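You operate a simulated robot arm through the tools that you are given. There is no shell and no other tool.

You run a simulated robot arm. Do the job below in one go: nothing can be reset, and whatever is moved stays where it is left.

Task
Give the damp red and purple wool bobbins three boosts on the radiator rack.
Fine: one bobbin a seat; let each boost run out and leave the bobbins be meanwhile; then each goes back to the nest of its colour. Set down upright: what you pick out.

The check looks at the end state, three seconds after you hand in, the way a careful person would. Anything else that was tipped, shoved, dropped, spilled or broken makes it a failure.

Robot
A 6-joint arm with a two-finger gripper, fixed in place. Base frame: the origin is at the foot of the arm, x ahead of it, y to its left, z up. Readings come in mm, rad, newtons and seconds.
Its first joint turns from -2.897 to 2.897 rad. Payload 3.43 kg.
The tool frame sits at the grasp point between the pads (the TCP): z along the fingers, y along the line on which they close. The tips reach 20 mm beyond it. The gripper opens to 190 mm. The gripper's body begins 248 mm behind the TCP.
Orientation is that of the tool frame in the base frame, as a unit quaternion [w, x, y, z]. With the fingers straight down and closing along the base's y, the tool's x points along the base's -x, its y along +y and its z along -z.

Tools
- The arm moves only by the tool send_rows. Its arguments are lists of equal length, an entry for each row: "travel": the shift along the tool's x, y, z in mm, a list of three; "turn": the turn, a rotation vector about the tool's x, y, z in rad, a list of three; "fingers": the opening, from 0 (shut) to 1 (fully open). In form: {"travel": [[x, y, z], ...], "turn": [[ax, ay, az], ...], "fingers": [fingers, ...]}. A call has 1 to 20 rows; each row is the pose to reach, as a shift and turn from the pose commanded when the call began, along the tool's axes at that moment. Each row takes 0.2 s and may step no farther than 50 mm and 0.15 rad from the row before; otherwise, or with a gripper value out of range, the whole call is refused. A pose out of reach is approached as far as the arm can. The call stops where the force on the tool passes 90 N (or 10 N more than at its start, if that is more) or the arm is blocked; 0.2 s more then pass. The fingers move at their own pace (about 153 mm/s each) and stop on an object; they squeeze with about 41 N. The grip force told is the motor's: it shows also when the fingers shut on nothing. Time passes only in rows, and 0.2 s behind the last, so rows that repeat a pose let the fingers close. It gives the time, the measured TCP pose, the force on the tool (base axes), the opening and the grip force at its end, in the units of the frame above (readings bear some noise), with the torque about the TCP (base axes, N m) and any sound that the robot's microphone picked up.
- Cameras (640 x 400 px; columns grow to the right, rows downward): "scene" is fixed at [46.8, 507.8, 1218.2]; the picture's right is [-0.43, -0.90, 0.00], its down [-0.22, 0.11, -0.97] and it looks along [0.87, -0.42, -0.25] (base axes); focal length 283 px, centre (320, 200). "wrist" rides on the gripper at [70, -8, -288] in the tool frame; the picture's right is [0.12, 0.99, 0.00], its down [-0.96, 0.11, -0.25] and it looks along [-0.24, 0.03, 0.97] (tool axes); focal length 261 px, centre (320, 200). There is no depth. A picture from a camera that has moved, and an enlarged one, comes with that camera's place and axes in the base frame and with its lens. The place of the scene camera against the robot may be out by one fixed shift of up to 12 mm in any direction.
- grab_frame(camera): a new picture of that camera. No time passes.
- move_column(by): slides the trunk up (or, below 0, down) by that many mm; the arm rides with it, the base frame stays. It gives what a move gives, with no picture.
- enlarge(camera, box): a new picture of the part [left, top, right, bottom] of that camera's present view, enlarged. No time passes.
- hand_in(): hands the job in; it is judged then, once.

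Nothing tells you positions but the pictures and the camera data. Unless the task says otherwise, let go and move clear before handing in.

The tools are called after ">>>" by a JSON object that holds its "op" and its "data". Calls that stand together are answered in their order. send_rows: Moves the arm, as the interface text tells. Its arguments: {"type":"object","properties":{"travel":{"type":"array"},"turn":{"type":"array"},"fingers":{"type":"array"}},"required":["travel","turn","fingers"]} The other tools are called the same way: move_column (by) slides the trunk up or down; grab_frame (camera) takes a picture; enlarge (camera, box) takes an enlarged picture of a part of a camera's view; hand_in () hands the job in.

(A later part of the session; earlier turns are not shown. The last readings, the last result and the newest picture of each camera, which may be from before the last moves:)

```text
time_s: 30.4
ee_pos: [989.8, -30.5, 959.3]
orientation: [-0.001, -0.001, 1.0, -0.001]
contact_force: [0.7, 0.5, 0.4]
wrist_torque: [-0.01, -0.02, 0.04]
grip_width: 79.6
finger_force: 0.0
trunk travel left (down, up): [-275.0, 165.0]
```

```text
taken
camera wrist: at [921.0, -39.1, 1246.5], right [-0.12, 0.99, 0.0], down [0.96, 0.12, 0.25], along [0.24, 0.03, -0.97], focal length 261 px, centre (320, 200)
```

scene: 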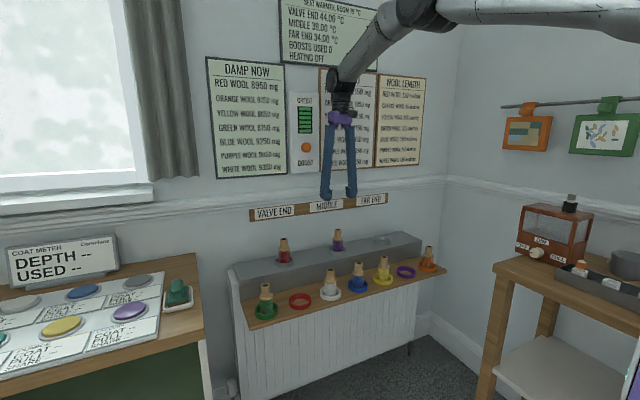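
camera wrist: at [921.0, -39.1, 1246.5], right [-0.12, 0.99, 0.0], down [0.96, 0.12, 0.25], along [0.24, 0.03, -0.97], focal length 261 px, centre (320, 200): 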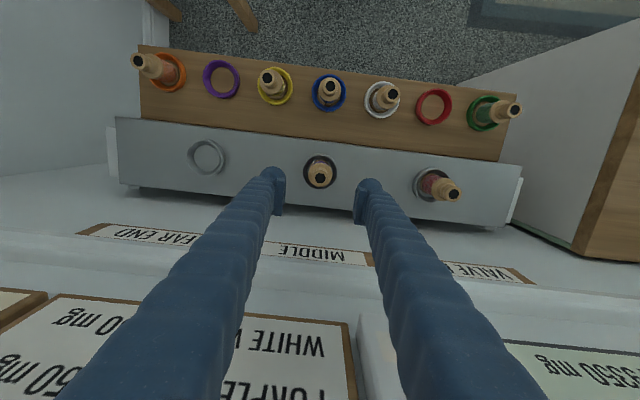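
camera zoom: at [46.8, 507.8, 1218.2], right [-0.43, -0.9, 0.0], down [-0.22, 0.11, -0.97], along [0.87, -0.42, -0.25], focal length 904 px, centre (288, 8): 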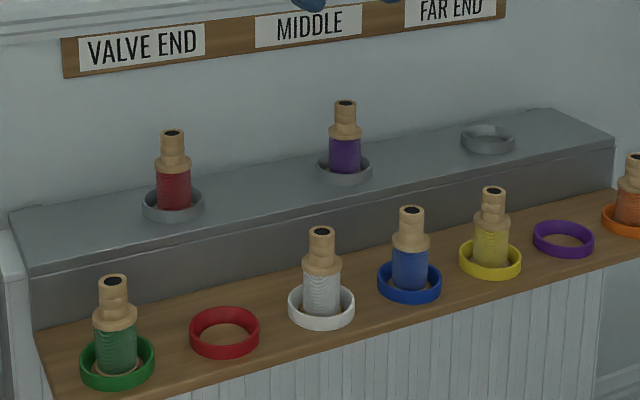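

Both bobbins stand upright on their seats (red valve end, purple middle). Next I swing the tool to horizontal, facing the wall, in front of the boost button.

>>> {"op": "send_rows", "data": {"travel": [[8, 9, -25], [16, 18, -50], [25, 27, -75], [33, 36, -95], [41, 45, -115], [49, 54, -130], [57, 63, -145], [65, 72, -160], [73, 81, -170], [82, 90, -180], [90, 98, -190], [90, 98, -190]], "turn": [[0, -0.1428, 0], [0, -0.2856, 0], [0, -0.4284, 0], [0, -0.5712, 0], [0, -0.714, 0], [0, -0.8568, 0], [0, -0.9996, 0], [0, -1.1424, 0], [0, -1.2852, 0], [0, -1.428, 0], [0, -1.5708, 0], [0, -1.5708, 0]], "fingers": [0.42, 0.42, 0.42, 0.42, 0.42, 0.42, 0.42, 0.42, 0.42, 0.42, 0.42, 0.42]}}

>>> {"op": "grab_frame", "data": {"camera": "wrist"}}

>>> {"op": "grab_frame", "data": {"camera": "scene"}}

```text
time_s: 33.0
ee_pos: [899.5, 67.1, 1150.8]
orientation: [0.707, -0.001, 0.707, 0.001]
contact_force: [-0.6, 0.4, 0.5]
wrist_torque: [-0.01, -0.01, -0.06]
grip_width: 79.8
finger_force: 0.1
trunk travel left (down, up): [-275.0, 165.0]
```

```text
taken
camera wrist: at [612.8, 58.7, 1079.6], right [0.0, 0.99, -0.12], down [-0.25, 0.12, 0.96], along [0.97, 0.03, 0.25], focal length 261 px, centre (320, 200)
```

wrist: 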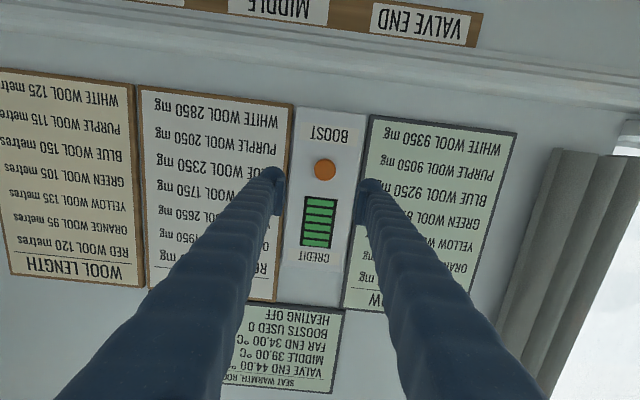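

```text
taken
```

scene: 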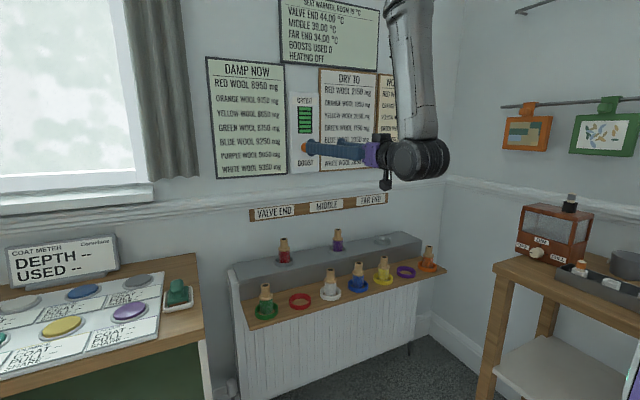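

The tool now faces the wall and the button shows between the fingers, slightly below and left of the tool axis. I'll enlarge to measure it.

>>> {"op": "enlarge", "data": {"camera": "wrist", "box": [270, 120, 390, 220]}}

>>> {"op": "enlarge", "data": {"camera": "scene", "box": [260, 80, 400, 200]}}

```text
4.00 times, centred on (330, 170) of wrist
camera zoom: at [612.8, 58.7, 1079.6], right [0.0, 0.99, -0.12], down [-0.25, 0.12, 0.96], along [0.97, 0.03, 0.25], focal length 1043 px, centre (280, 320)
```

zoom: 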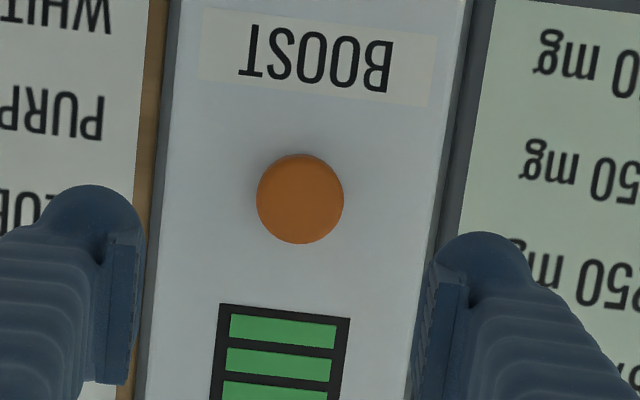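

```text
3.33 times, centred on (330, 140) of scene
camera zoom: at [46.8, 507.8, 1218.2], right [-0.43, -0.9, 0.0], down [-0.22, 0.11, -0.97], along [0.87, -0.42, -0.25], focal length 942 px, centre (287, 400)
```

zoom: 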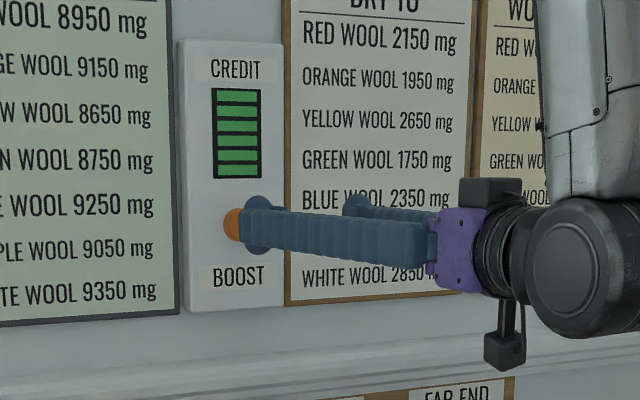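

The button is centred at about y 75, z 1138. I'll close the fingers, line up and approach to about 30 mm short of it.

>>> {"op": "send_rows", "data": {"travel": [[6, 4, 20], [12.5, 7.3, 50], [12.5, 7.3, 80], [12.5, 7.3, 95], [12.5, 7.3, 95]], "turn": [[0, 0, 0], [0, 0, 0], [0, 0, 0], [0, 0, 0], [0, 0, 0]], "fingers": [0.2, 0, 0, 0, 0]}}

>>> {"op": "enlarge", "data": {"camera": "wrist", "box": [260, 120, 380, 220]}}

>>> {"op": "enlarge", "data": {"camera": "scene", "box": [260, 80, 400, 200]}}

```text
time_s: 34.2
ee_pos: [995.7, 75.9, 1137.7]
orientation: [0.706, 0.0, 0.708, 0.0]
contact_force: [0.5, -0.6, -0.9]
wrist_torque: [-0.02, -0.01, -0.01]
grip_width: 0.0
finger_force: 34.3
trunk travel left (down, up): [-275.0, 165.0]
```

```text
4.00 times, centred on (320, 170) of wrist
camera zoom: at [708.0, 66.2, 1066.2], right [0.0, 0.99, -0.12], down [-0.25, 0.12, 0.96], along [0.97, 0.03, 0.24], focal length 1043 px, centre (320, 320)
```

zoom: 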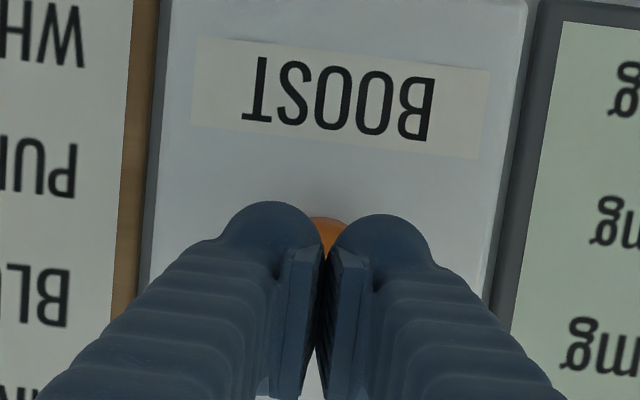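

```text
3.33 times, centred on (330, 140) of scene
camera zoom: at [46.8, 507.8, 1218.2], right [-0.43, -0.9, 0.0], down [-0.22, 0.11, -0.97], along [0.87, -0.42, -0.25], focal length 942 px, centre (287, 400)
```

zoom: 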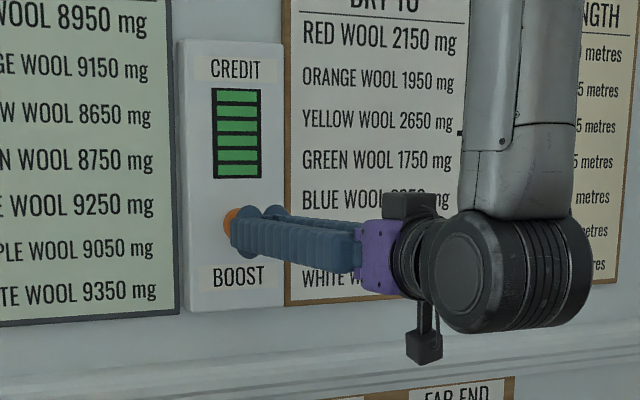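

The closed fingertips are centred on the button with roughly 30 mm to go. I'll advance, then creep forward watching force and sound.

>>> {"op": "send_rows", "data": {"travel": [[0, 0, 10], [0, 0, 18], [0, 0, 22], [0, 0, 24], [0, 0, 24]], "turn": [[0, 0, 0], [0, 0, 0], [0, 0, 0], [0, 0, 0], [0, 0, 0]], "fingers": [0, 0, 0, 0, 0]}}

>>> {"op": "enlarge", "data": {"camera": "scene", "box": [270, 100, 350, 180]}}

```text
time_s: 35.4
ee_pos: [1019.7, 75.7, 1136.7]
orientation: [0.706, 0.0, 0.708, 0.0]
contact_force: [1.0, -0.6, 1.1]
wrist_torque: [0.01, 0.0, 0.0]
grip_width: 0.0
finger_force: 34.2
trunk travel left (down, up): [-275.0, 165.0]
```

```text
5.00 times, centred on (310, 140) of scene
camera zoom: at [46.8, 507.8, 1218.2], right [-0.43, -0.9, 0.0], down [-0.22, 0.11, -0.97], along [0.87, -0.42, -0.25], focal length 1413 px, centre (370, 500)
```

zoom: 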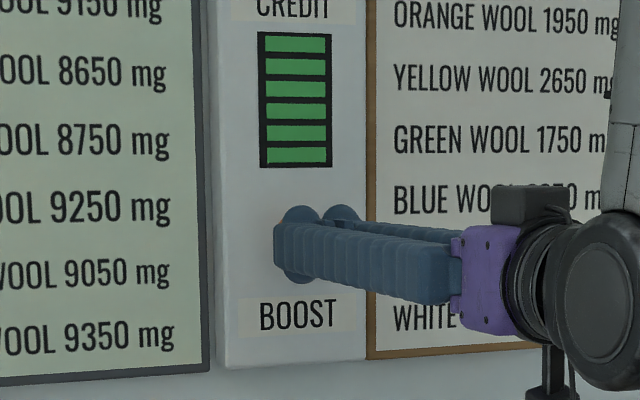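

>>> {"op": "send_rows", "data": {"travel": [[0, 0, 2], [0, 0, 4], [0, 0, 6], [0, 0, 8], [0, 0, 8]], "turn": [[0, 0, 0], [0, 0, 0], [0, 0, 0], [0, 0, 0], [0, 0, 0]], "fingers": [0, 0, 0, 0, 0]}}

```text
time_s: 36.6
ee_pos: [1026.7, 77.1, 1137.4]
orientation: [0.707, -0.001, 0.707, 0.0]
contact_force: [0.1, 0.3, -0.5]
wrist_torque: [0.03, 0.01, 0.02]
grip_width: 0.0
finger_force: 34.0
trunk travel left (down, up): [-275.0, 165.0]
```

No contact yet at TCP x 1027. I'll keep creeping forward.

>>> {"op": "send_rows", "data": {"travel": [[0, 0, 2], [0, 0, 4], [0, 0, 6], [0, 0, 6]], "turn": [[0, 0, 0], [0, 0, 0], [0, 0, 0], [0, 0, 0]], "fingers": [0, 0, 0, 0]}}

>>> {"op": "enlarge", "data": {"camera": "scene", "box": [270, 100, 350, 180]}}

```text
time_s: 37.6
ee_pos: [1032.4, 75.3, 1136.9]
orientation: [0.706, 0.0, 0.708, 0.0]
contact_force: [0.0, -0.4, -0.4]
wrist_torque: [0.0, 0.0, -0.02]
grip_width: 0.1
finger_force: 33.8
trunk travel left (down, up): [-275.0, 165.0]
```

```text
5.00 times, centred on (310, 140) of scene
camera zoom: at [46.8, 507.8, 1218.2], right [-0.43, -0.9, 0.0], down [-0.22, 0.11, -0.97], along [0.87, -0.42, -0.25], focal length 1413 px, centre (370, 500)
```

zoom: 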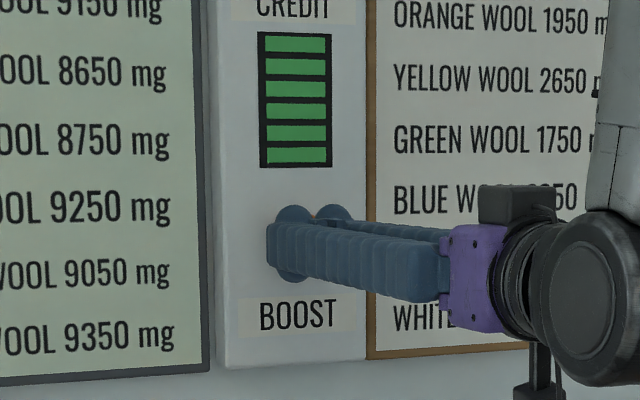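

>>> {"op": "send_rows", "data": {"travel": [[0, 0, 1.5], [0, 0, 3], [0, 0, 4], [0, 0, 4]], "turn": [[0, 0, 0], [0, 0, 0], [0, 0, 0], [0, 0, 0]], "fingers": [0, 0, 0, 0]}}

```text
time_s: 38.6
ee_pos: [1037.3, 75.1, 1137.4]
orientation: [0.706, 0.0, 0.708, 0.0]
contact_force: [-0.9, -0.2, 0.3]
wrist_torque: [0.0, 0.02, -0.02]
grip_width: 6.2
finger_force: 35.0
trunk travel left (down, up): [-275.0, 165.0]
```

The fingers now read 6 mm apart, so something is touching the tips. I'll take a look before pressing more.

>>> {"op": "grab_frame", "data": {"camera": "wrist"}}

>>> {"op": "enlarge", "data": {"camera": "wrist", "box": [260, 120, 380, 220]}}

>>> {"op": "enlarge", "data": {"camera": "scene", "box": [270, 0, 390, 80]}}

>>> {"op": "enlarge", "data": {"camera": "scene", "box": [270, 100, 350, 180]}}

```text
taken
camera wrist: at [749.8, 66.1, 1067.0], right [0.0, 0.99, -0.12], down [-0.25, 0.12, 0.96], along [0.97, 0.03, 0.24], focal length 261 px, centre (320, 200)
```

wrist: 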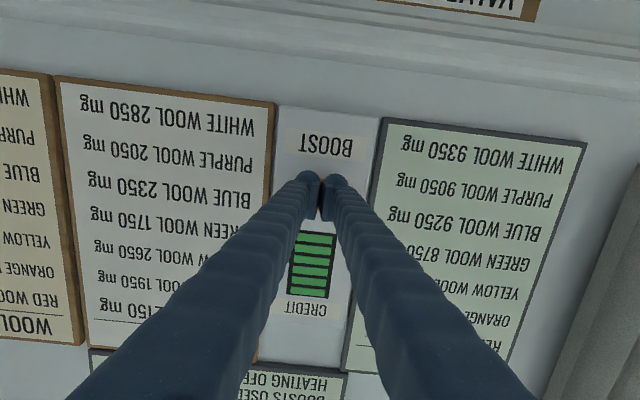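

```text
4.00 times, centred on (320, 170) of wrist
camera zoom: at [749.8, 66.1, 1067.0], right [0.0, 0.99, -0.12], down [-0.25, 0.12, 0.96], along [0.97, 0.03, 0.24], focal length 1043 px, centre (320, 320)
```

zoom: 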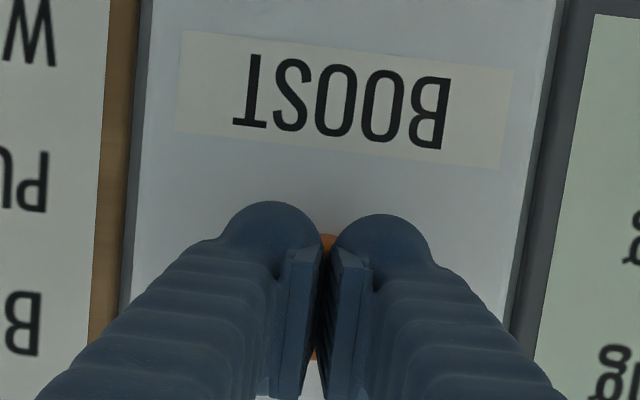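

```text
5.00 times, centred on (330, 40) of scene
camera zoom: at [46.8, 507.8, 1218.2], right [-0.43, -0.9, 0.0], down [-0.22, 0.11, -0.97], along [0.87, -0.42, -0.25], focal length 1413 px, centre (270, 1000)
```

zoom: 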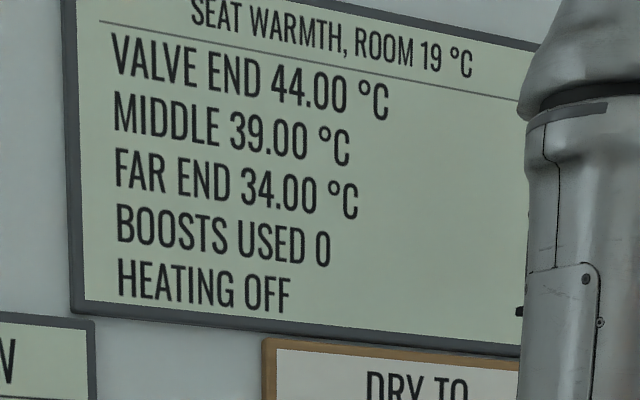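

```text
5.00 times, centred on (310, 140) of scene
camera zoom: at [46.8, 507.8, 1218.2], right [-0.43, -0.9, 0.0], down [-0.22, 0.11, -0.97], along [0.87, -0.42, -0.25], focal length 1413 px, centre (370, 500)
```

zoom: 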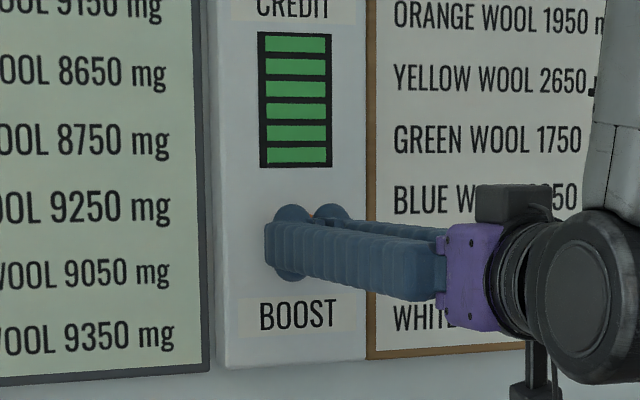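

The boost count is still 0 and the fingertips are just meeting the button. I'll keep pressing forward in small steps.

>>> {"op": "send_rows", "data": {"travel": [[0, 0, 1], [0, 0, 2], [0, 0, 3], [0, 0, 3]], "turn": [[0, 0, 0], [0, 0, 0], [0, 0, 0], [0, 0, 0]], "fingers": [0, 0, 0, 0]}}

>>> {"op": "enlarge", "data": {"camera": "scene", "box": [270, 0, 390, 80]}}

>>> {"op": "enlarge", "data": {"camera": "scene", "box": [270, 100, 350, 180]}}

```text
time_s: 39.6
ee_pos: [1039.6, 74.8, 1137.4]
orientation: [0.707, 0.0, 0.707, 0.0]
contact_force: [-1.9, 0.0, 0.1]
wrist_torque: [-0.01, 0.0, 0.02]
grip_width: 6.1
finger_force: 34.7
trunk travel left (down, up): [-275.0, 165.0]
```

```text
5.00 times, centred on (330, 40) of scene
camera zoom: at [46.8, 507.8, 1218.2], right [-0.43, -0.9, 0.0], down [-0.22, 0.11, -0.97], along [0.87, -0.42, -0.25], focal length 1413 px, centre (270, 1000)
```

zoom: 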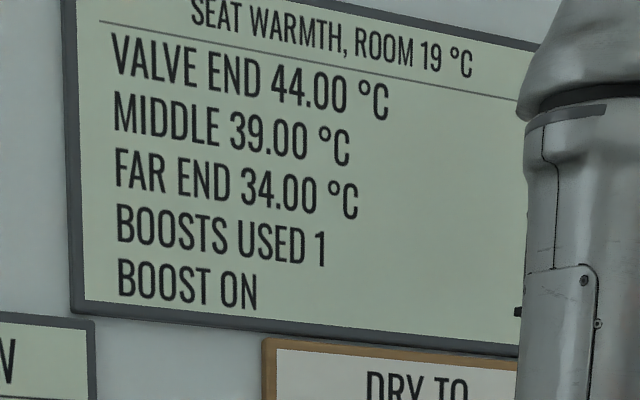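

```text
5.00 times, centred on (310, 140) of scene
camera zoom: at [46.8, 507.8, 1218.2], right [-0.43, -0.9, 0.0], down [-0.22, 0.11, -0.97], along [0.87, -0.42, -0.25], focal length 1413 px, centre (370, 500)
```

zoom: 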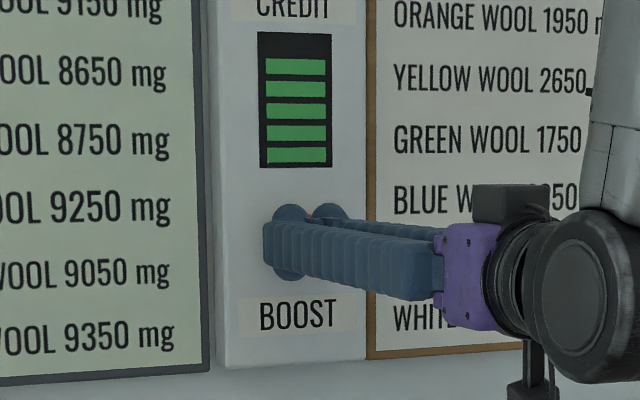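

Boost 1 is on, with one credit used. I'll pull straight back from the button and wait the boost out, watching the board.

>>> {"op": "send_rows", "data": {"travel": [[0, 0, -10], [0, 0, -25], [0, 0, -40], [0, 0, -40], [0, 0, -40], [0, 0, -40], [0, 0, -40], [0, 0, -40], [0, 0, -40], [0, 0, -40]], "turn": [[0, 0, 0], [0, 0, 0], [0, 0, 0], [0, 0, 0], [0, 0, 0], [0, 0, 0], [0, 0, 0], [0, 0, 0], [0, 0, 0], [0, 0, 0]], "fingers": [0, 0, 0, 0, 0, 0, 0, 0, 0, 0]}}

>>> {"op": "enlarge", "data": {"camera": "scene", "box": [200, 0, 440, 190]}}

```text
time_s: 41.8
ee_pos: [1000.5, 76.6, 1138.4]
orientation: [0.706, -0.001, 0.708, 0.0]
contact_force: [-0.1, 0.3, -0.1]
wrist_torque: [0.01, 0.0, -0.01]
grip_width: 0.0
finger_force: 34.1
trunk travel left (down, up): [-275.0, 165.0]
```

```text
2.11 times, centred on (320, 95) of scene
camera zoom: at [46.8, 507.8, 1218.2], right [-0.43, -0.9, 0.0], down [-0.22, 0.11, -0.97], along [0.87, -0.42, -0.25], focal length 595 px, centre (320, 421)
```

zoom: 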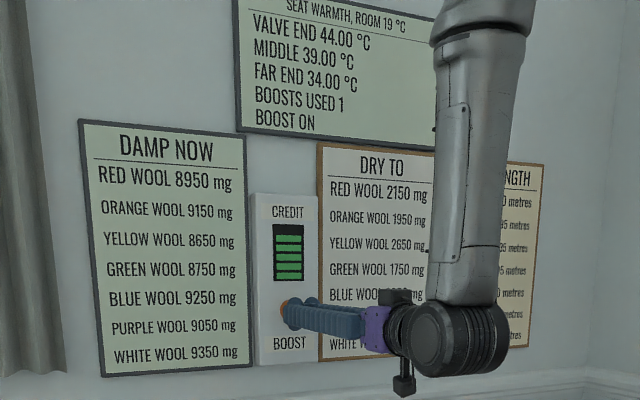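

Boost 1 is still running and the board reads "BOOST ON". I'll wait.

>>> {"op": "send_rows", "data": {"travel": [[0, 0, 0], [0, 0, 0], [0, 0, 0], [0, 0, 0], [0, 0, 0], [0, 0, 0], [0, 0, 0], [0, 0, 0], [0, 0, 0], [0, 0, 0]], "turn": [[0, 0, 0], [0, 0, 0], [0, 0, 0], [0, 0, 0], [0, 0, 0], [0, 0, 0], [0, 0, 0], [0, 0, 0], [0, 0, 0], [0, 0, 0]], "fingers": [0, 0, 0, 0, 0, 0, 0, 0, 0, 0]}}

>>> {"op": "enlarge", "data": {"camera": "scene", "box": [200, 0, 440, 190]}}

```text
time_s: 44.0
ee_pos: [1000.5, 75.8, 1138.0]
orientation: [0.706, -0.001, 0.708, 0.001]
contact_force: [0.2, -0.1, -0.1]
wrist_torque: [-0.01, 0.0, -0.04]
grip_width: 0.0
finger_force: 34.1
trunk travel left (down, up): [-275.0, 165.0]
```

```text
2.11 times, centred on (320, 95) of scene
camera zoom: at [46.8, 507.8, 1218.2], right [-0.43, -0.9, 0.0], down [-0.22, 0.11, -0.97], along [0.87, -0.42, -0.25], focal length 595 px, centre (320, 421)
```

zoom: 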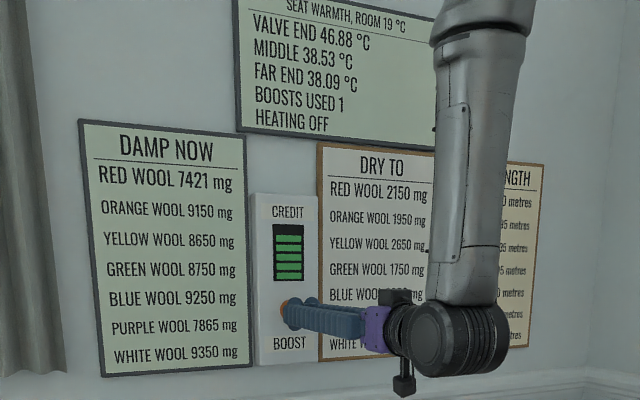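

Boost 1 has run out: "HEATING OFF", red 7421, purple 7865. I'll check the bobbins still stand well, then press again.

>>> {"op": "enlarge", "data": {"camera": "scene", "box": [270, 0, 390, 80]}}

>>> {"op": "enlarge", "data": {"camera": "scene", "box": [230, 200, 430, 320]}}

>>> {"op": "grab_frame", "data": {"camera": "scene"}}

```text
5.00 times, centred on (330, 40) of scene
camera zoom: at [46.8, 507.8, 1218.2], right [-0.43, -0.9, 0.0], down [-0.22, 0.11, -0.97], along [0.87, -0.42, -0.25], focal length 1413 px, centre (270, 1000)
```

zoom: 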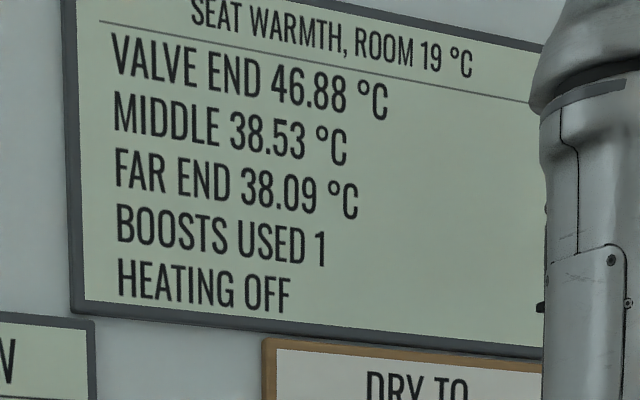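

```text
3.20 times, centred on (330, 260) of scene
camera zoom: at [46.8, 507.8, 1218.2], right [-0.43, -0.9, 0.0], down [-0.22, 0.11, -0.97], along [0.87, -0.42, -0.25], focal length 904 px, centre (288, 8)
```

zoom: 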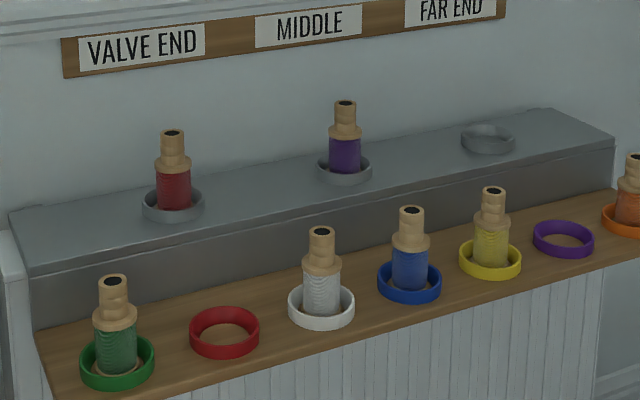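

```text
taken
```

scene: 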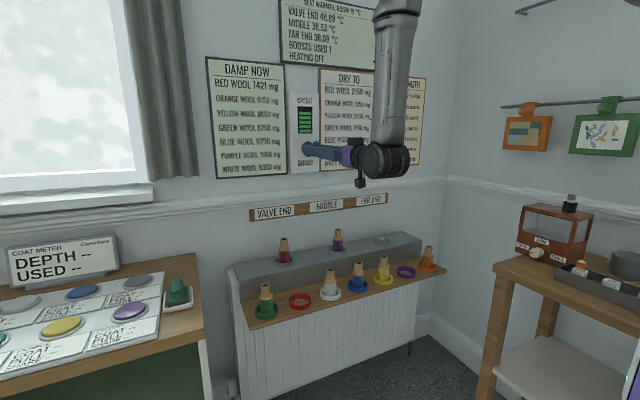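

All is in order. Pressing boost a second time.

>>> {"op": "send_rows", "data": {"travel": [[0, 0, 15], [0, 0, 28], [0, 0, 34], [0, 0, 37], [0, 0, 38], [0, 0, 39], [0, 0, 40], [0, 0, 40]], "turn": [[0, 0, 0], [0, 0, 0], [0, 0, 0], [0, 0, 0], [0, 0, 0], [0, 0, 0], [0, 0, 0], [0, 0, 0]], "fingers": [0, 0, 0, 0, 0, 0, 0, 0]}}

>>> {"op": "enlarge", "data": {"camera": "scene", "box": [270, 0, 390, 80]}}

```text
time_s: 45.8
ee_pos: [1040.1, 74.2, 1137.6]
orientation: [0.706, -0.001, 0.708, 0.001]
contact_force: [-2.5, -0.1, -1.0]
wrist_torque: [0.02, 0.04, -0.03]
grip_width: 5.9
finger_force: 34.9
trunk travel left (down, up): [-275.0, 165.0]
```

```text
5.00 times, centred on (330, 40) of scene
camera zoom: at [46.8, 507.8, 1218.2], right [-0.43, -0.9, 0.0], down [-0.22, 0.11, -0.97], along [0.87, -0.42, -0.25], focal length 1413 px, centre (270, 1000)
```

zoom: 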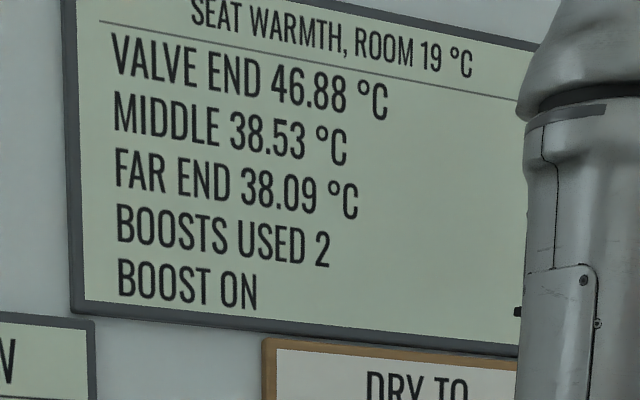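

Boost 2 is on. I'll back off and wait until it runs out.

>>> {"op": "send_rows", "data": {"travel": [[0, 0, -10], [0, 0, -25], [0, 0, -40], [0, 0, -40], [0, 0, -40], [0, 0, -40], [0, 0, -40], [0, 0, -40], [0, 0, -40], [0, 0, -40], [0, 0, -40], [0, 0, -40], [0, 0, -40], [0, 0, -40], [0, 0, -40], [0, 0, -40], [0, 0, -40], [0, 0, -40], [0, 0, -40], [0, 0, -40]], "turn": [[0, 0, 0], [0, 0, 0], [0, 0, 0], [0, 0, 0], [0, 0, 0], [0, 0, 0], [0, 0, 0], [0, 0, 0], [0, 0, 0], [0, 0, 0], [0, 0, 0], [0, 0, 0], [0, 0, 0], [0, 0, 0], [0, 0, 0], [0, 0, 0], [0, 0, 0], [0, 0, 0], [0, 0, 0], [0, 0, 0]], "fingers": [0, 0, 0, 0, 0, 0, 0, 0, 0, 0, 0, 0, 0, 0, 0, 0, 0, 0, 0, 0]}}

>>> {"op": "enlarge", "data": {"camera": "scene", "box": [200, 0, 440, 190]}}

```text
time_s: 50.0
ee_pos: [1001.0, 75.0, 1137.3]
orientation: [0.707, 0.0, 0.708, 0.0]
contact_force: [0.1, 0.1, -0.1]
wrist_torque: [-0.03, -0.02, -0.01]
grip_width: 0.0
finger_force: 34.5
trunk travel left (down, up): [-275.0, 165.0]
```

```text
2.11 times, centred on (320, 95) of scene
camera zoom: at [46.8, 507.8, 1218.2], right [-0.43, -0.9, 0.0], down [-0.22, 0.11, -0.97], along [0.87, -0.42, -0.25], focal length 595 px, centre (320, 421)
```

zoom: 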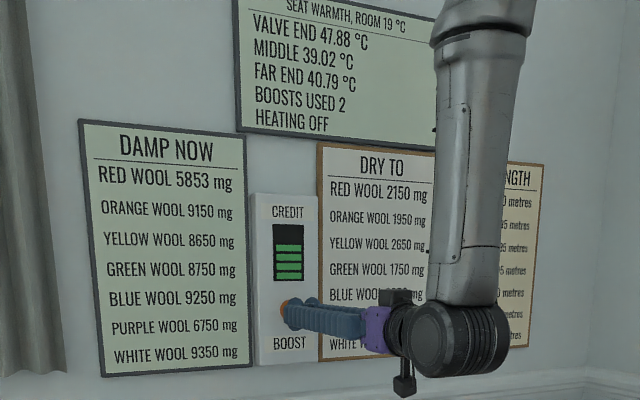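

Boost 2 has run out: "HEATING OFF", red 5853, purple 6750. Pressing for the third and last boost.

>>> {"op": "send_rows", "data": {"travel": [[0, 0, 15], [0, 0, 28], [0, 0, 34], [0, 0, 37], [0, 0, 38], [0, 0, 39], [0, 0, 40], [0, 0, 40]], "turn": [[0, 0, 0], [0, 0, 0], [0, 0, 0], [0, 0, 0], [0, 0, 0], [0, 0, 0], [0, 0, 0], [0, 0, 0]], "fingers": [0, 0, 0, 0, 0, 0, 0, 0]}}

>>> {"op": "enlarge", "data": {"camera": "scene", "box": [270, 0, 390, 80]}}

```text
time_s: 51.8
ee_pos: [1040.9, 74.8, 1137.9]
orientation: [0.707, -0.001, 0.708, 0.001]
contact_force: [-3.0, -0.5, -0.6]
wrist_torque: [-0.05, 0.03, 0.03]
grip_width: 6.2
finger_force: 34.3
trunk travel left (down, up): [-275.0, 165.0]
```

```text
5.00 times, centred on (330, 40) of scene
camera zoom: at [46.8, 507.8, 1218.2], right [-0.43, -0.9, 0.0], down [-0.22, 0.11, -0.97], along [0.87, -0.42, -0.25], focal length 1413 px, centre (270, 1000)
```

zoom: 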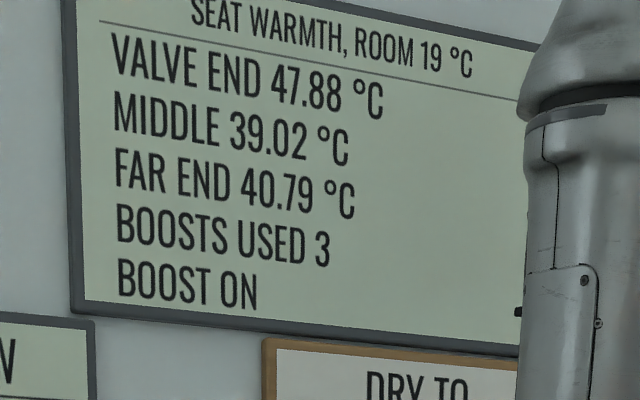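

Boost 3 is on. I'll back off from the button and wait until it has run out before touching the bobbins.

>>> {"op": "send_rows", "data": {"travel": [[0, 0, -10], [0, 0, -25], [0, 0, -40], [0, 0, -60], [0, 0, -80], [0, 0, -100], [0, 0, -100], [0, 0, -100], [0, 0, -100], [0, 0, -100], [0, 0, -100], [0, 0, -100], [0, 0, -100], [0, 0, -100], [0, 0, -100], [0, 0, -100], [0, 0, -100], [0, 0, -100], [0, 0, -100], [0, 0, -100]], "turn": [[0, 0, 0], [0, 0, 0], [0, 0, 0], [0, 0, 0], [0, 0, 0], [0, 0, 0], [0, 0, 0], [0, 0, 0], [0, 0, 0], [0, 0, 0], [0, 0, 0], [0, 0, 0], [0, 0, 0], [0, 0, 0], [0, 0, 0], [0, 0, 0], [0, 0, 0], [0, 0, 0], [0, 0, 0], [0, 0, 0]], "fingers": [0, 0, 0, 0, 0, 0, 0, 0, 0, 0, 0, 0, 0, 0, 0, 0, 0, 0, 0, 0]}}

>>> {"op": "enlarge", "data": {"camera": "scene", "box": [200, 0, 440, 190]}}

```text
time_s: 56.0
ee_pos: [940.4, 75.9, 1138.2]
orientation: [0.707, 0.0, 0.708, 0.0]
contact_force: [-0.1, 0.2, 0.6]
wrist_torque: [0.01, 0.04, 0.02]
grip_width: 0.2
finger_force: 34.9
trunk travel left (down, up): [-275.0, 165.0]
```

```text
2.11 times, centred on (320, 95) of scene
camera zoom: at [46.8, 507.8, 1218.2], right [-0.43, -0.9, 0.0], down [-0.22, 0.11, -0.97], along [0.87, -0.42, -0.25], focal length 595 px, centre (320, 421)
```

zoom: 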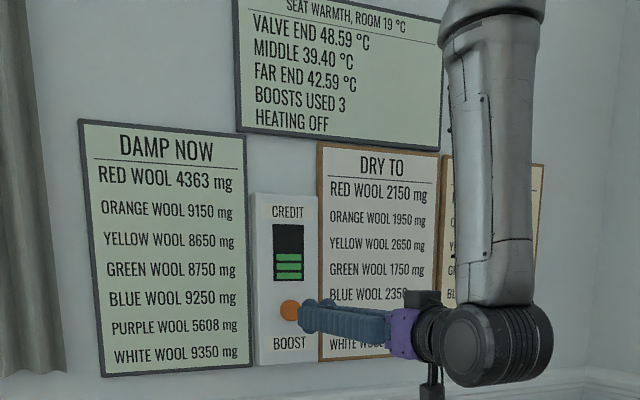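

All three boosts are done and the heating is off (red 4363, purple 5608). I'll swing the tool back down over the purple bobbin on the middle seat.

>>> {"op": "send_rows", "data": {"travel": [[-12.5, -7.3, -40], [-2.5, -15.3, -32], [7.5, -24.3, -23], [17.5, -33.3, -15], [32.5, -42.3, -7], [47.5, -51.3, 1], [62.5, -60.3, 9], [82.5, -69.3, 17], [102.5, -78.3, 25], [127.5, -87.3, 34], [152.5, -96.3, 42], [177.5, -105.3, 50], [177.5, -105.3, 50], [177.5, -105.3, 50]], "turn": [[0, 0, 0], [0, 0.1428, 0], [0, 0.2856, 0], [0, 0.4284, 0], [0, 0.5712, 0], [0, 0.714, 0], [0, 0.8568, 0], [0, 0.9996, 0], [0, 1.1424, 0], [0, 1.2852, 0], [0, 1.428, 0], [0, 1.5708, 0], [0, 1.5708, 0], [0, 1.5708, 0]], "fingers": [0.42, 0.42, 0.42, 0.42, 0.42, 0.42, 0.42, 0.42, 0.42, 0.42, 0.42, 0.42, 0.42, 0.42]}}

>>> {"op": "grab_frame", "data": {"camera": "wrist"}}

>>> {"op": "enlarge", "data": {"camera": "wrist", "box": [260, 140, 380, 215]}}

>>> {"op": "enlarge", "data": {"camera": "scene", "box": [230, 200, 430, 320]}}

```text
time_s: 59.0
ee_pos: [991.1, -29.4, 958.9]
orientation: [-0.002, -0.001, 1.0, -0.001]
contact_force: [-0.4, 0.0, -0.7]
wrist_torque: [-0.04, 0.09, -0.02]
grip_width: 79.9
finger_force: 0.0
trunk travel left (down, up): [-275.0, 165.0]
```

```text
taken
camera wrist: at [921.5, -39.1, 1246.0], right [-0.12, 0.99, 0.0], down [0.96, 0.12, 0.24], along [0.24, 0.03, -0.97], focal length 261 px, centre (320, 200)
```

wrist: 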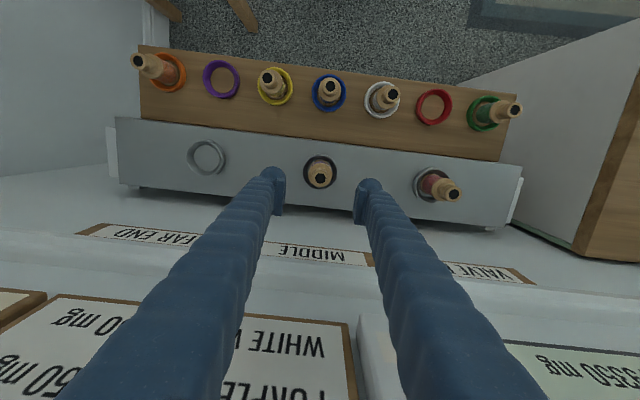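

```text
5.33 times, centred on (320, 178) of wrist
camera zoom: at [921.5, -39.1, 1246.0], right [-0.12, 0.99, 0.0], down [0.96, 0.12, 0.24], along [0.24, 0.03, -0.97], focal length 1390 px, centre (320, 320)
```

zoom: 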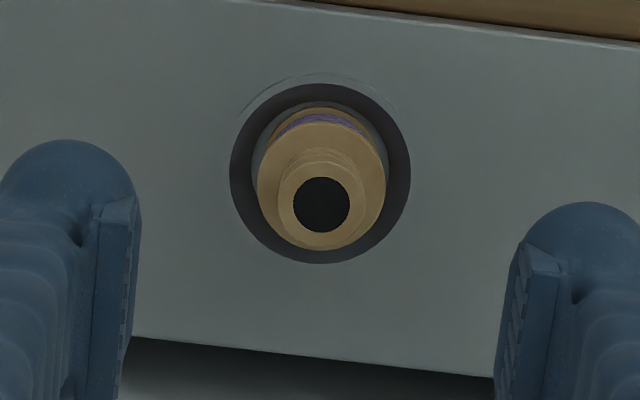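

```text
3.20 times, centred on (330, 260) of scene
camera zoom: at [46.8, 507.8, 1218.2], right [-0.43, -0.9, 0.0], down [-0.22, 0.11, -0.97], along [0.87, -0.42, -0.25], focal length 904 px, centre (288, 8)
```

zoom: 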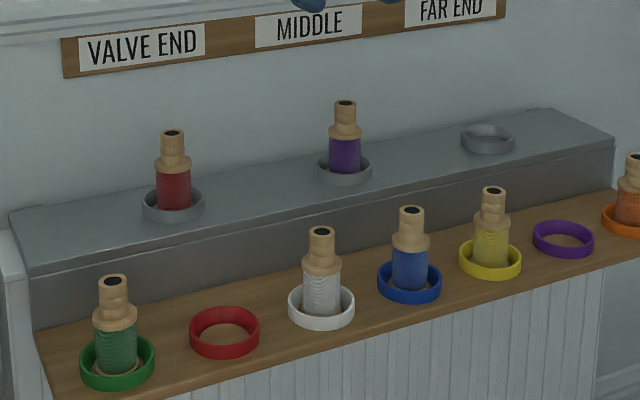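

The purple bobbin is upright under the tool. I'll descend to z 811.5 and grip its neck as before.

>>> {"op": "send_rows", "data": {"travel": [[0, 0, 45], [0, 0, 90], [0, 0, 125], [0, 0, 142], [0, 0, 149], [0, 0, 149], [0, 0, 149], [0, 0, 149], [0, 0, 149], [0, 0, 149]], "turn": [[0, 0, 0], [0, 0, 0], [0, 0, 0], [0, 0, 0], [0, 0, 0], [0, 0, 0], [0, 0, 0], [0, 0, 0], [0, 0, 0], [0, 0, 0]], "fingers": [0.42, 0.42, 0.42, 0.42, 0.42, 0.42, 0.25, 0.1, 0, 0]}}

>>> {"op": "enlarge", "data": {"camera": "scene", "box": [300, 200, 380, 280]}}

```text
time_s: 61.2
ee_pos: [990.2, -30.3, 809.6]
orientation: [-0.001, -0.001, 1.0, 0.0]
contact_force: [-0.8, -0.2, 0.1]
wrist_torque: [0.03, 0.04, 0.0]
grip_width: 25.2
finger_force: 40.4
trunk travel left (down, up): [-275.0, 165.0]
```

```text
5.00 times, centred on (340, 240) of scene
camera zoom: at [46.8, 507.8, 1218.2], right [-0.43, -0.9, 0.0], down [-0.22, 0.11, -0.97], along [0.87, -0.42, -0.25], focal length 1413 px, centre (220, 0)
```

zoom: 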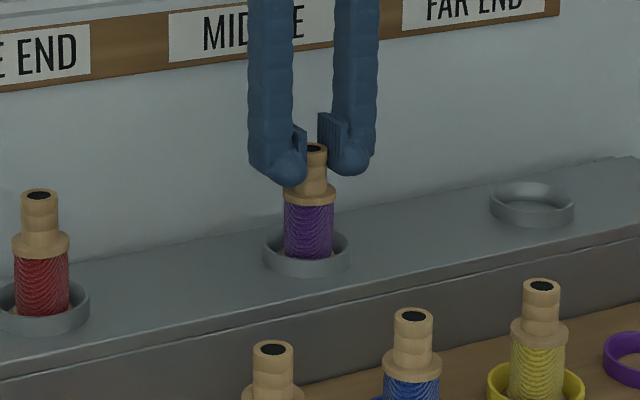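

Purple is gripped. I'll lift it and carry it over the purple nest.

>>> {"op": "send_rows", "data": {"travel": [[0, 0, -20], [0, 0, -50], [0, 0, -75], [22, -33, -75], [45, -66, -75], [67, -99, -75], [90, -132, -75], [112, -165, -75], [135, -198, -75], [157, -230.5, -75], [157, -230.5, -75], [157, -230.5, -75]], "turn": [[0, 0, 0], [0, 0, 0], [0, 0, 0], [0, 0, 0], [0, 0, 0], [0, 0, 0], [0, 0, 0], [0, 0, 0], [0, 0, 0], [0, 0, 0], [0, 0, 0], [0, 0, 0]], "fingers": [0, 0, 0, 0, 0, 0, 0, 0, 0, 0, 0, 0]}}

>>> {"op": "grab_frame", "data": {"camera": "wrist"}}

>>> {"op": "enlarge", "data": {"camera": "wrist", "box": [280, 140, 360, 220]}}

>>> {"op": "enlarge", "data": {"camera": "scene", "box": [340, 180, 480, 300]}}

```text
time_s: 63.8
ee_pos: [832.9, -259.2, 887.2]
orientation: [-0.001, 0.0, 1.0, 0.0]
contact_force: [-0.6, 0.2, -0.6]
wrist_torque: [-0.11, 0.0, 0.01]
grip_width: 25.3
finger_force: 40.7
trunk travel left (down, up): [-275.0, 165.0]
```

```text
taken
camera wrist: at [763.5, -269.6, 1173.7], right [-0.12, 0.99, 0.0], down [0.96, 0.12, 0.25], along [0.24, 0.03, -0.97], focal length 261 px, centre (320, 200)
```

wrist: 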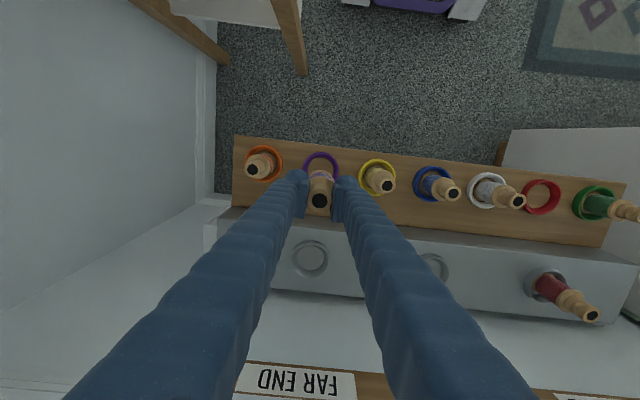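

```text
5.00 times, centred on (320, 180) of wrist
camera zoom: at [763.5, -269.6, 1173.7], right [-0.12, 0.99, 0.0], down [0.96, 0.12, 0.25], along [0.24, 0.03, -0.97], focal length 1303 px, centre (320, 300)
```

zoom: 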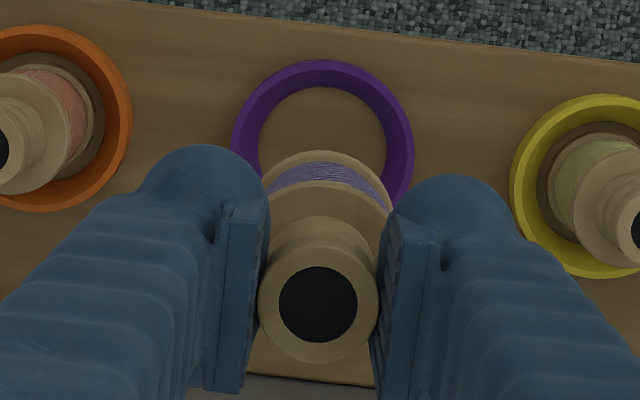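

```text
3.33 times, centred on (410, 240) of scene
camera zoom: at [46.8, 507.8, 1218.2], right [-0.43, -0.9, 0.0], down [-0.22, 0.11, -0.97], along [0.87, -0.42, -0.25], focal length 942 px, centre (20, 67)
```

zoom: 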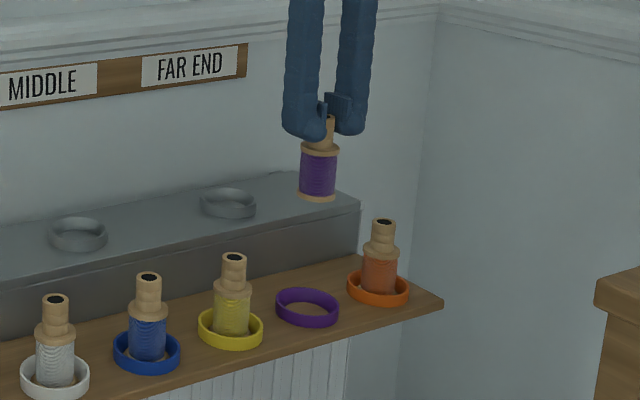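

The purple bobbin is centred over its nest to within a millimetre. I'll lower it to just above the nest floor.

>>> {"op": "send_rows", "data": {"travel": [[0, 0.6, 40], [0, 0.6, 80], [0, 0.6, 110], [0, 0.6, 130], [0, 0.6, 140], [0, 0.6, 144], [0, 0.6, 144]], "turn": [[0, 0, 0], [0, 0, 0], [0, 0, 0], [0, 0, 0], [0, 0, 0], [0, 0, 0], [0, 0, 0]], "fingers": [0, 0, 0, 0, 0, 0, 0]}}

>>> {"op": "enlarge", "data": {"camera": "scene", "box": [360, 210, 460, 300]}}

```text
time_s: 65.4
ee_pos: [832.5, -260.7, 742.0]
orientation: [-0.001, -0.001, 1.0, 0.0]
contact_force: [-0.5, 0.2, -0.8]
wrist_torque: [0.0, -0.02, -0.01]
grip_width: 25.0
finger_force: 41.0
trunk travel left (down, up): [-275.0, 165.0]
```

```text
4.44 times, centred on (410, 255) of scene
camera zoom: at [46.8, 507.8, 1218.2], right [-0.43, -0.9, 0.0], down [-0.22, 0.11, -0.97], along [0.87, -0.42, -0.25], focal length 1256 px, centre (-80, -44)
```

zoom: 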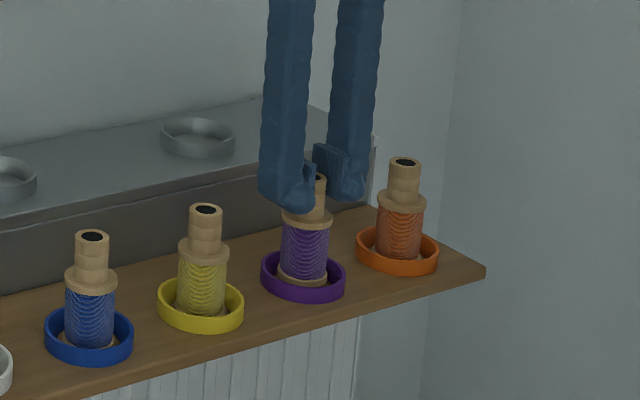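

The base is inside the purple ring a few millimetres above its floor. I'll continue to contact in small steps.

>>> {"op": "send_rows", "data": {"travel": [[0, 0, 1.5], [0, 0, 3], [0, 0, 4.5], [0, 0, 5.5], [0, 0, 5.5]], "turn": [[0, 0, 0], [0, 0, 0], [0, 0, 0], [0, 0, 0], [0, 0, 0]], "fingers": [0, 0, 0, 0, 0]}}

```text
time_s: 66.6
ee_pos: [833.3, -260.5, 737.3]
orientation: [-0.001, 0.0, 1.0, 0.0]
contact_force: [0.5, -0.2, -1.1]
wrist_torque: [0.0, -0.01, 0.03]
grip_width: 25.2
finger_force: 41.3
trunk travel left (down, up): [-275.0, 165.0]
```

>>> {"op": "send_rows", "data": {"travel": [[0, 0, 1], [0, 0, 2], [0, 0, 2]], "turn": [[0, 0, 0], [0, 0, 0], [0, 0, 0]], "fingers": [0, 0, 0]}}

>>> {"op": "enlarge", "data": {"camera": "scene", "box": [360, 210, 460, 300]}}

```text
time_s: 67.4
ee_pos: [834.6, -260.4, 735.1]
orientation: [-0.001, -0.001, 1.0, 0.0]
contact_force: [0.7, 0.1, 0.0]
wrist_torque: [0.0, -0.01, 0.0]
grip_width: 25.3
finger_force: 40.7
trunk travel left (down, up): [-275.0, 165.0]
```

```text
4.44 times, centred on (410, 255) of scene
camera zoom: at [46.8, 507.8, 1218.2], right [-0.43, -0.9, 0.0], down [-0.22, 0.11, -0.97], along [0.87, -0.42, -0.25], focal length 1256 px, centre (-80, -44)
```

zoom: 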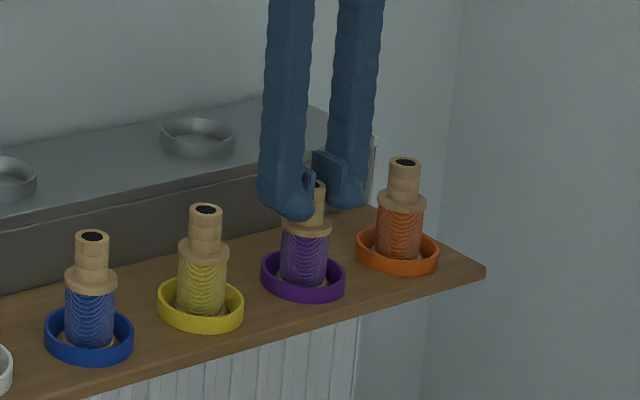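

>>> {"op": "send_rows", "data": {"travel": [[0, 0, 1], [0, 0, 2], [0, 0, 2]], "turn": [[0, 0, 0], [0, 0, 0], [0, 0, 0]], "fingers": [0, 0, 0]}}

```text
time_s: 68.2
ee_pos: [834.3, -260.2, 734.6]
orientation: [0.0, -0.001, 1.0, 0.0]
contact_force: [-2.1, 1.9, 15.9]
wrist_torque: [0.02, 0.17, -0.01]
grip_width: 25.5
finger_force: 40.9
trunk travel left (down, up): [-275.0, 165.0]
```

Contact at 16 N, so the bobbin rests in the purple nest. I'll ease off, open and rise.

>>> {"op": "send_rows", "data": {"travel": [[0, 0, -1.5], [0, 0, -1.5], [0, 0, -1.5], [0, 0, -1.5], [0, 0, -1.5], [0, 0, -20], [0, 0, -60], [0, 0, -105], [0, 0, -150], [0, 0, -190], [0, 0, -227], [0, 0, -227]], "turn": [[0, 0, 0], [0, 0, 0], [0, 0, 0], [0, 0, 0], [0, 0, 0], [0, 0, 0], [0, 0, 0], [0, 0, 0], [0, 0, 0], [0, 0, 0], [0, 0, 0], [0, 0, 0]], "fingers": [0, 0.18, 0.25, 0.42, 0.42, 0.42, 0.42, 0.42, 0.42, 0.42, 0.42, 0.42]}}

>>> {"op": "enlarge", "data": {"camera": "scene", "box": [360, 210, 460, 300]}}

>>> {"op": "enlarge", "data": {"camera": "wrist", "box": [260, 140, 380, 215]}}

```text
time_s: 70.8
ee_pos: [834.6, -259.7, 958.3]
orientation: [-0.001, -0.001, 1.0, 0.001]
contact_force: [0.8, 0.2, -0.2]
wrist_torque: [-0.03, 0.01, -0.01]
grip_width: 79.7
finger_force: 0.0
trunk travel left (down, up): [-275.0, 165.0]
```

```text
4.44 times, centred on (410, 255) of scene
camera zoom: at [46.8, 507.8, 1218.2], right [-0.43, -0.9, 0.0], down [-0.22, 0.11, -0.97], along [0.87, -0.42, -0.25], focal length 1256 px, centre (-80, -44)
```

zoom: 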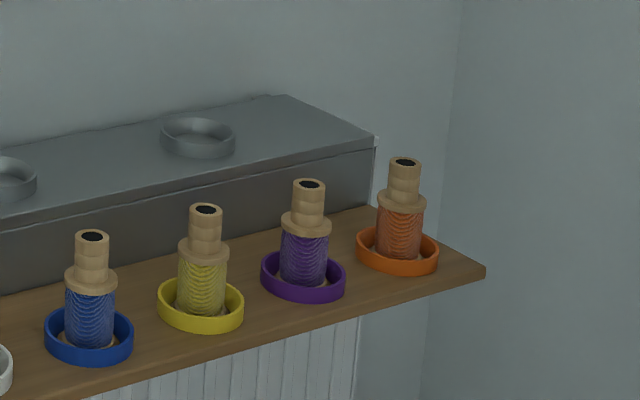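

```text
5.33 times, centred on (320, 178) of wrist
camera zoom: at [765.1, -269.2, 1246.9], right [-0.12, 0.99, 0.0], down [0.96, 0.12, 0.25], along [0.24, 0.03, -0.97], focal length 1390 px, centre (320, 320)
```

zoom: 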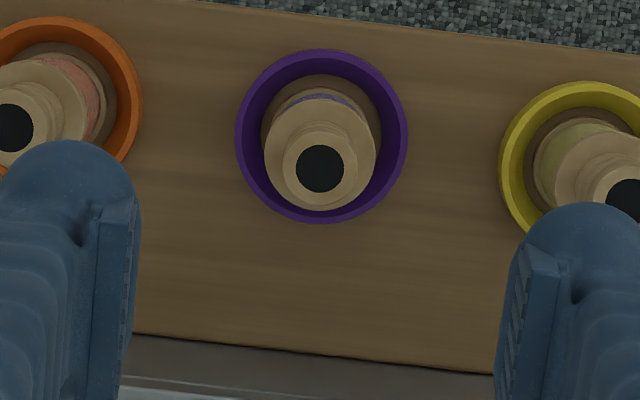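

The purple bobbin stands upright, centred in its nest. I'm moving to the red bobbin on the valve-end seat.

>>> {"op": "send_rows", "data": {"travel": [[-14.3, 41.8, 0], [-28.7, 83.5, 0], [-43, 125.3, 0], [-57.4, 167, 0], [-71.7, 208.8, 0], [-86, 250.6, 0], [-100.4, 292.3, 0], [-114.8, 334.1, 0], [-129, 375.9, 0], [-143.5, 417.6, 0], [-157.8, 459.4, 0], [-157.8, 459.4, 0], [-157.8, 459.4, 0]], "turn": [[0, 0, 0], [0, 0, 0], [0, 0, 0], [0, 0, 0], [0, 0, 0], [0, 0, 0], [0, 0, 0], [0, 0, 0], [0, 0, 0], [0, 0, 0], [0, 0, 0], [0, 0, 0], [0, 0, 0]], "fingers": [0.42, 0.42, 0.42, 0.42, 0.42, 0.42, 0.42, 0.42, 0.42, 0.42, 0.42, 0.42, 0.42]}}

>>> {"op": "enlarge", "data": {"camera": "wrist", "box": [260, 140, 380, 215]}}

>>> {"op": "enlarge", "data": {"camera": "scene", "box": [230, 200, 430, 320]}}

```text
time_s: 73.6
ee_pos: [990.4, 198.4, 960.4]
orientation: [-0.002, 0.0, 1.0, 0.001]
contact_force: [0.1, -0.1, -0.6]
wrist_torque: [0.11, 0.0, 0.01]
grip_width: 79.9
finger_force: 0.2
trunk travel left (down, up): [-275.0, 165.0]
```

```text
5.33 times, centred on (320, 178) of wrist
camera zoom: at [921.2, 189.5, 1247.2], right [-0.12, 0.99, 0.0], down [0.96, 0.12, 0.25], along [0.24, 0.03, -0.97], focal length 1390 px, centre (320, 320)
```

zoom: 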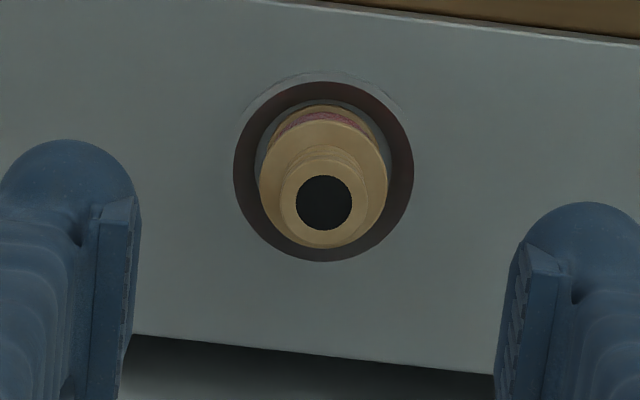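

```text
3.20 times, centred on (330, 260) of scene
camera zoom: at [46.8, 507.8, 1218.2], right [-0.43, -0.9, 0.0], down [-0.22, 0.11, -0.97], along [0.87, -0.42, -0.25], focal length 904 px, centre (288, 8)
```

zoom: 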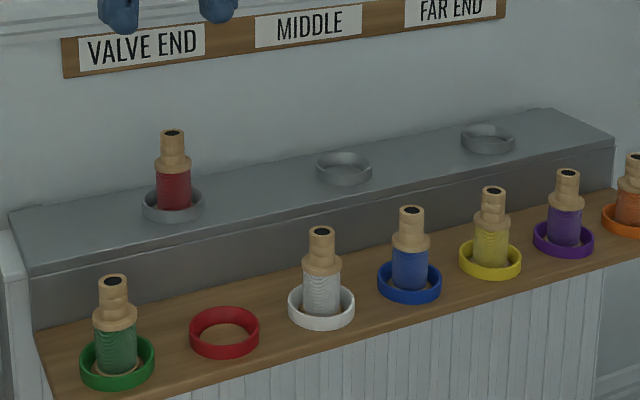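

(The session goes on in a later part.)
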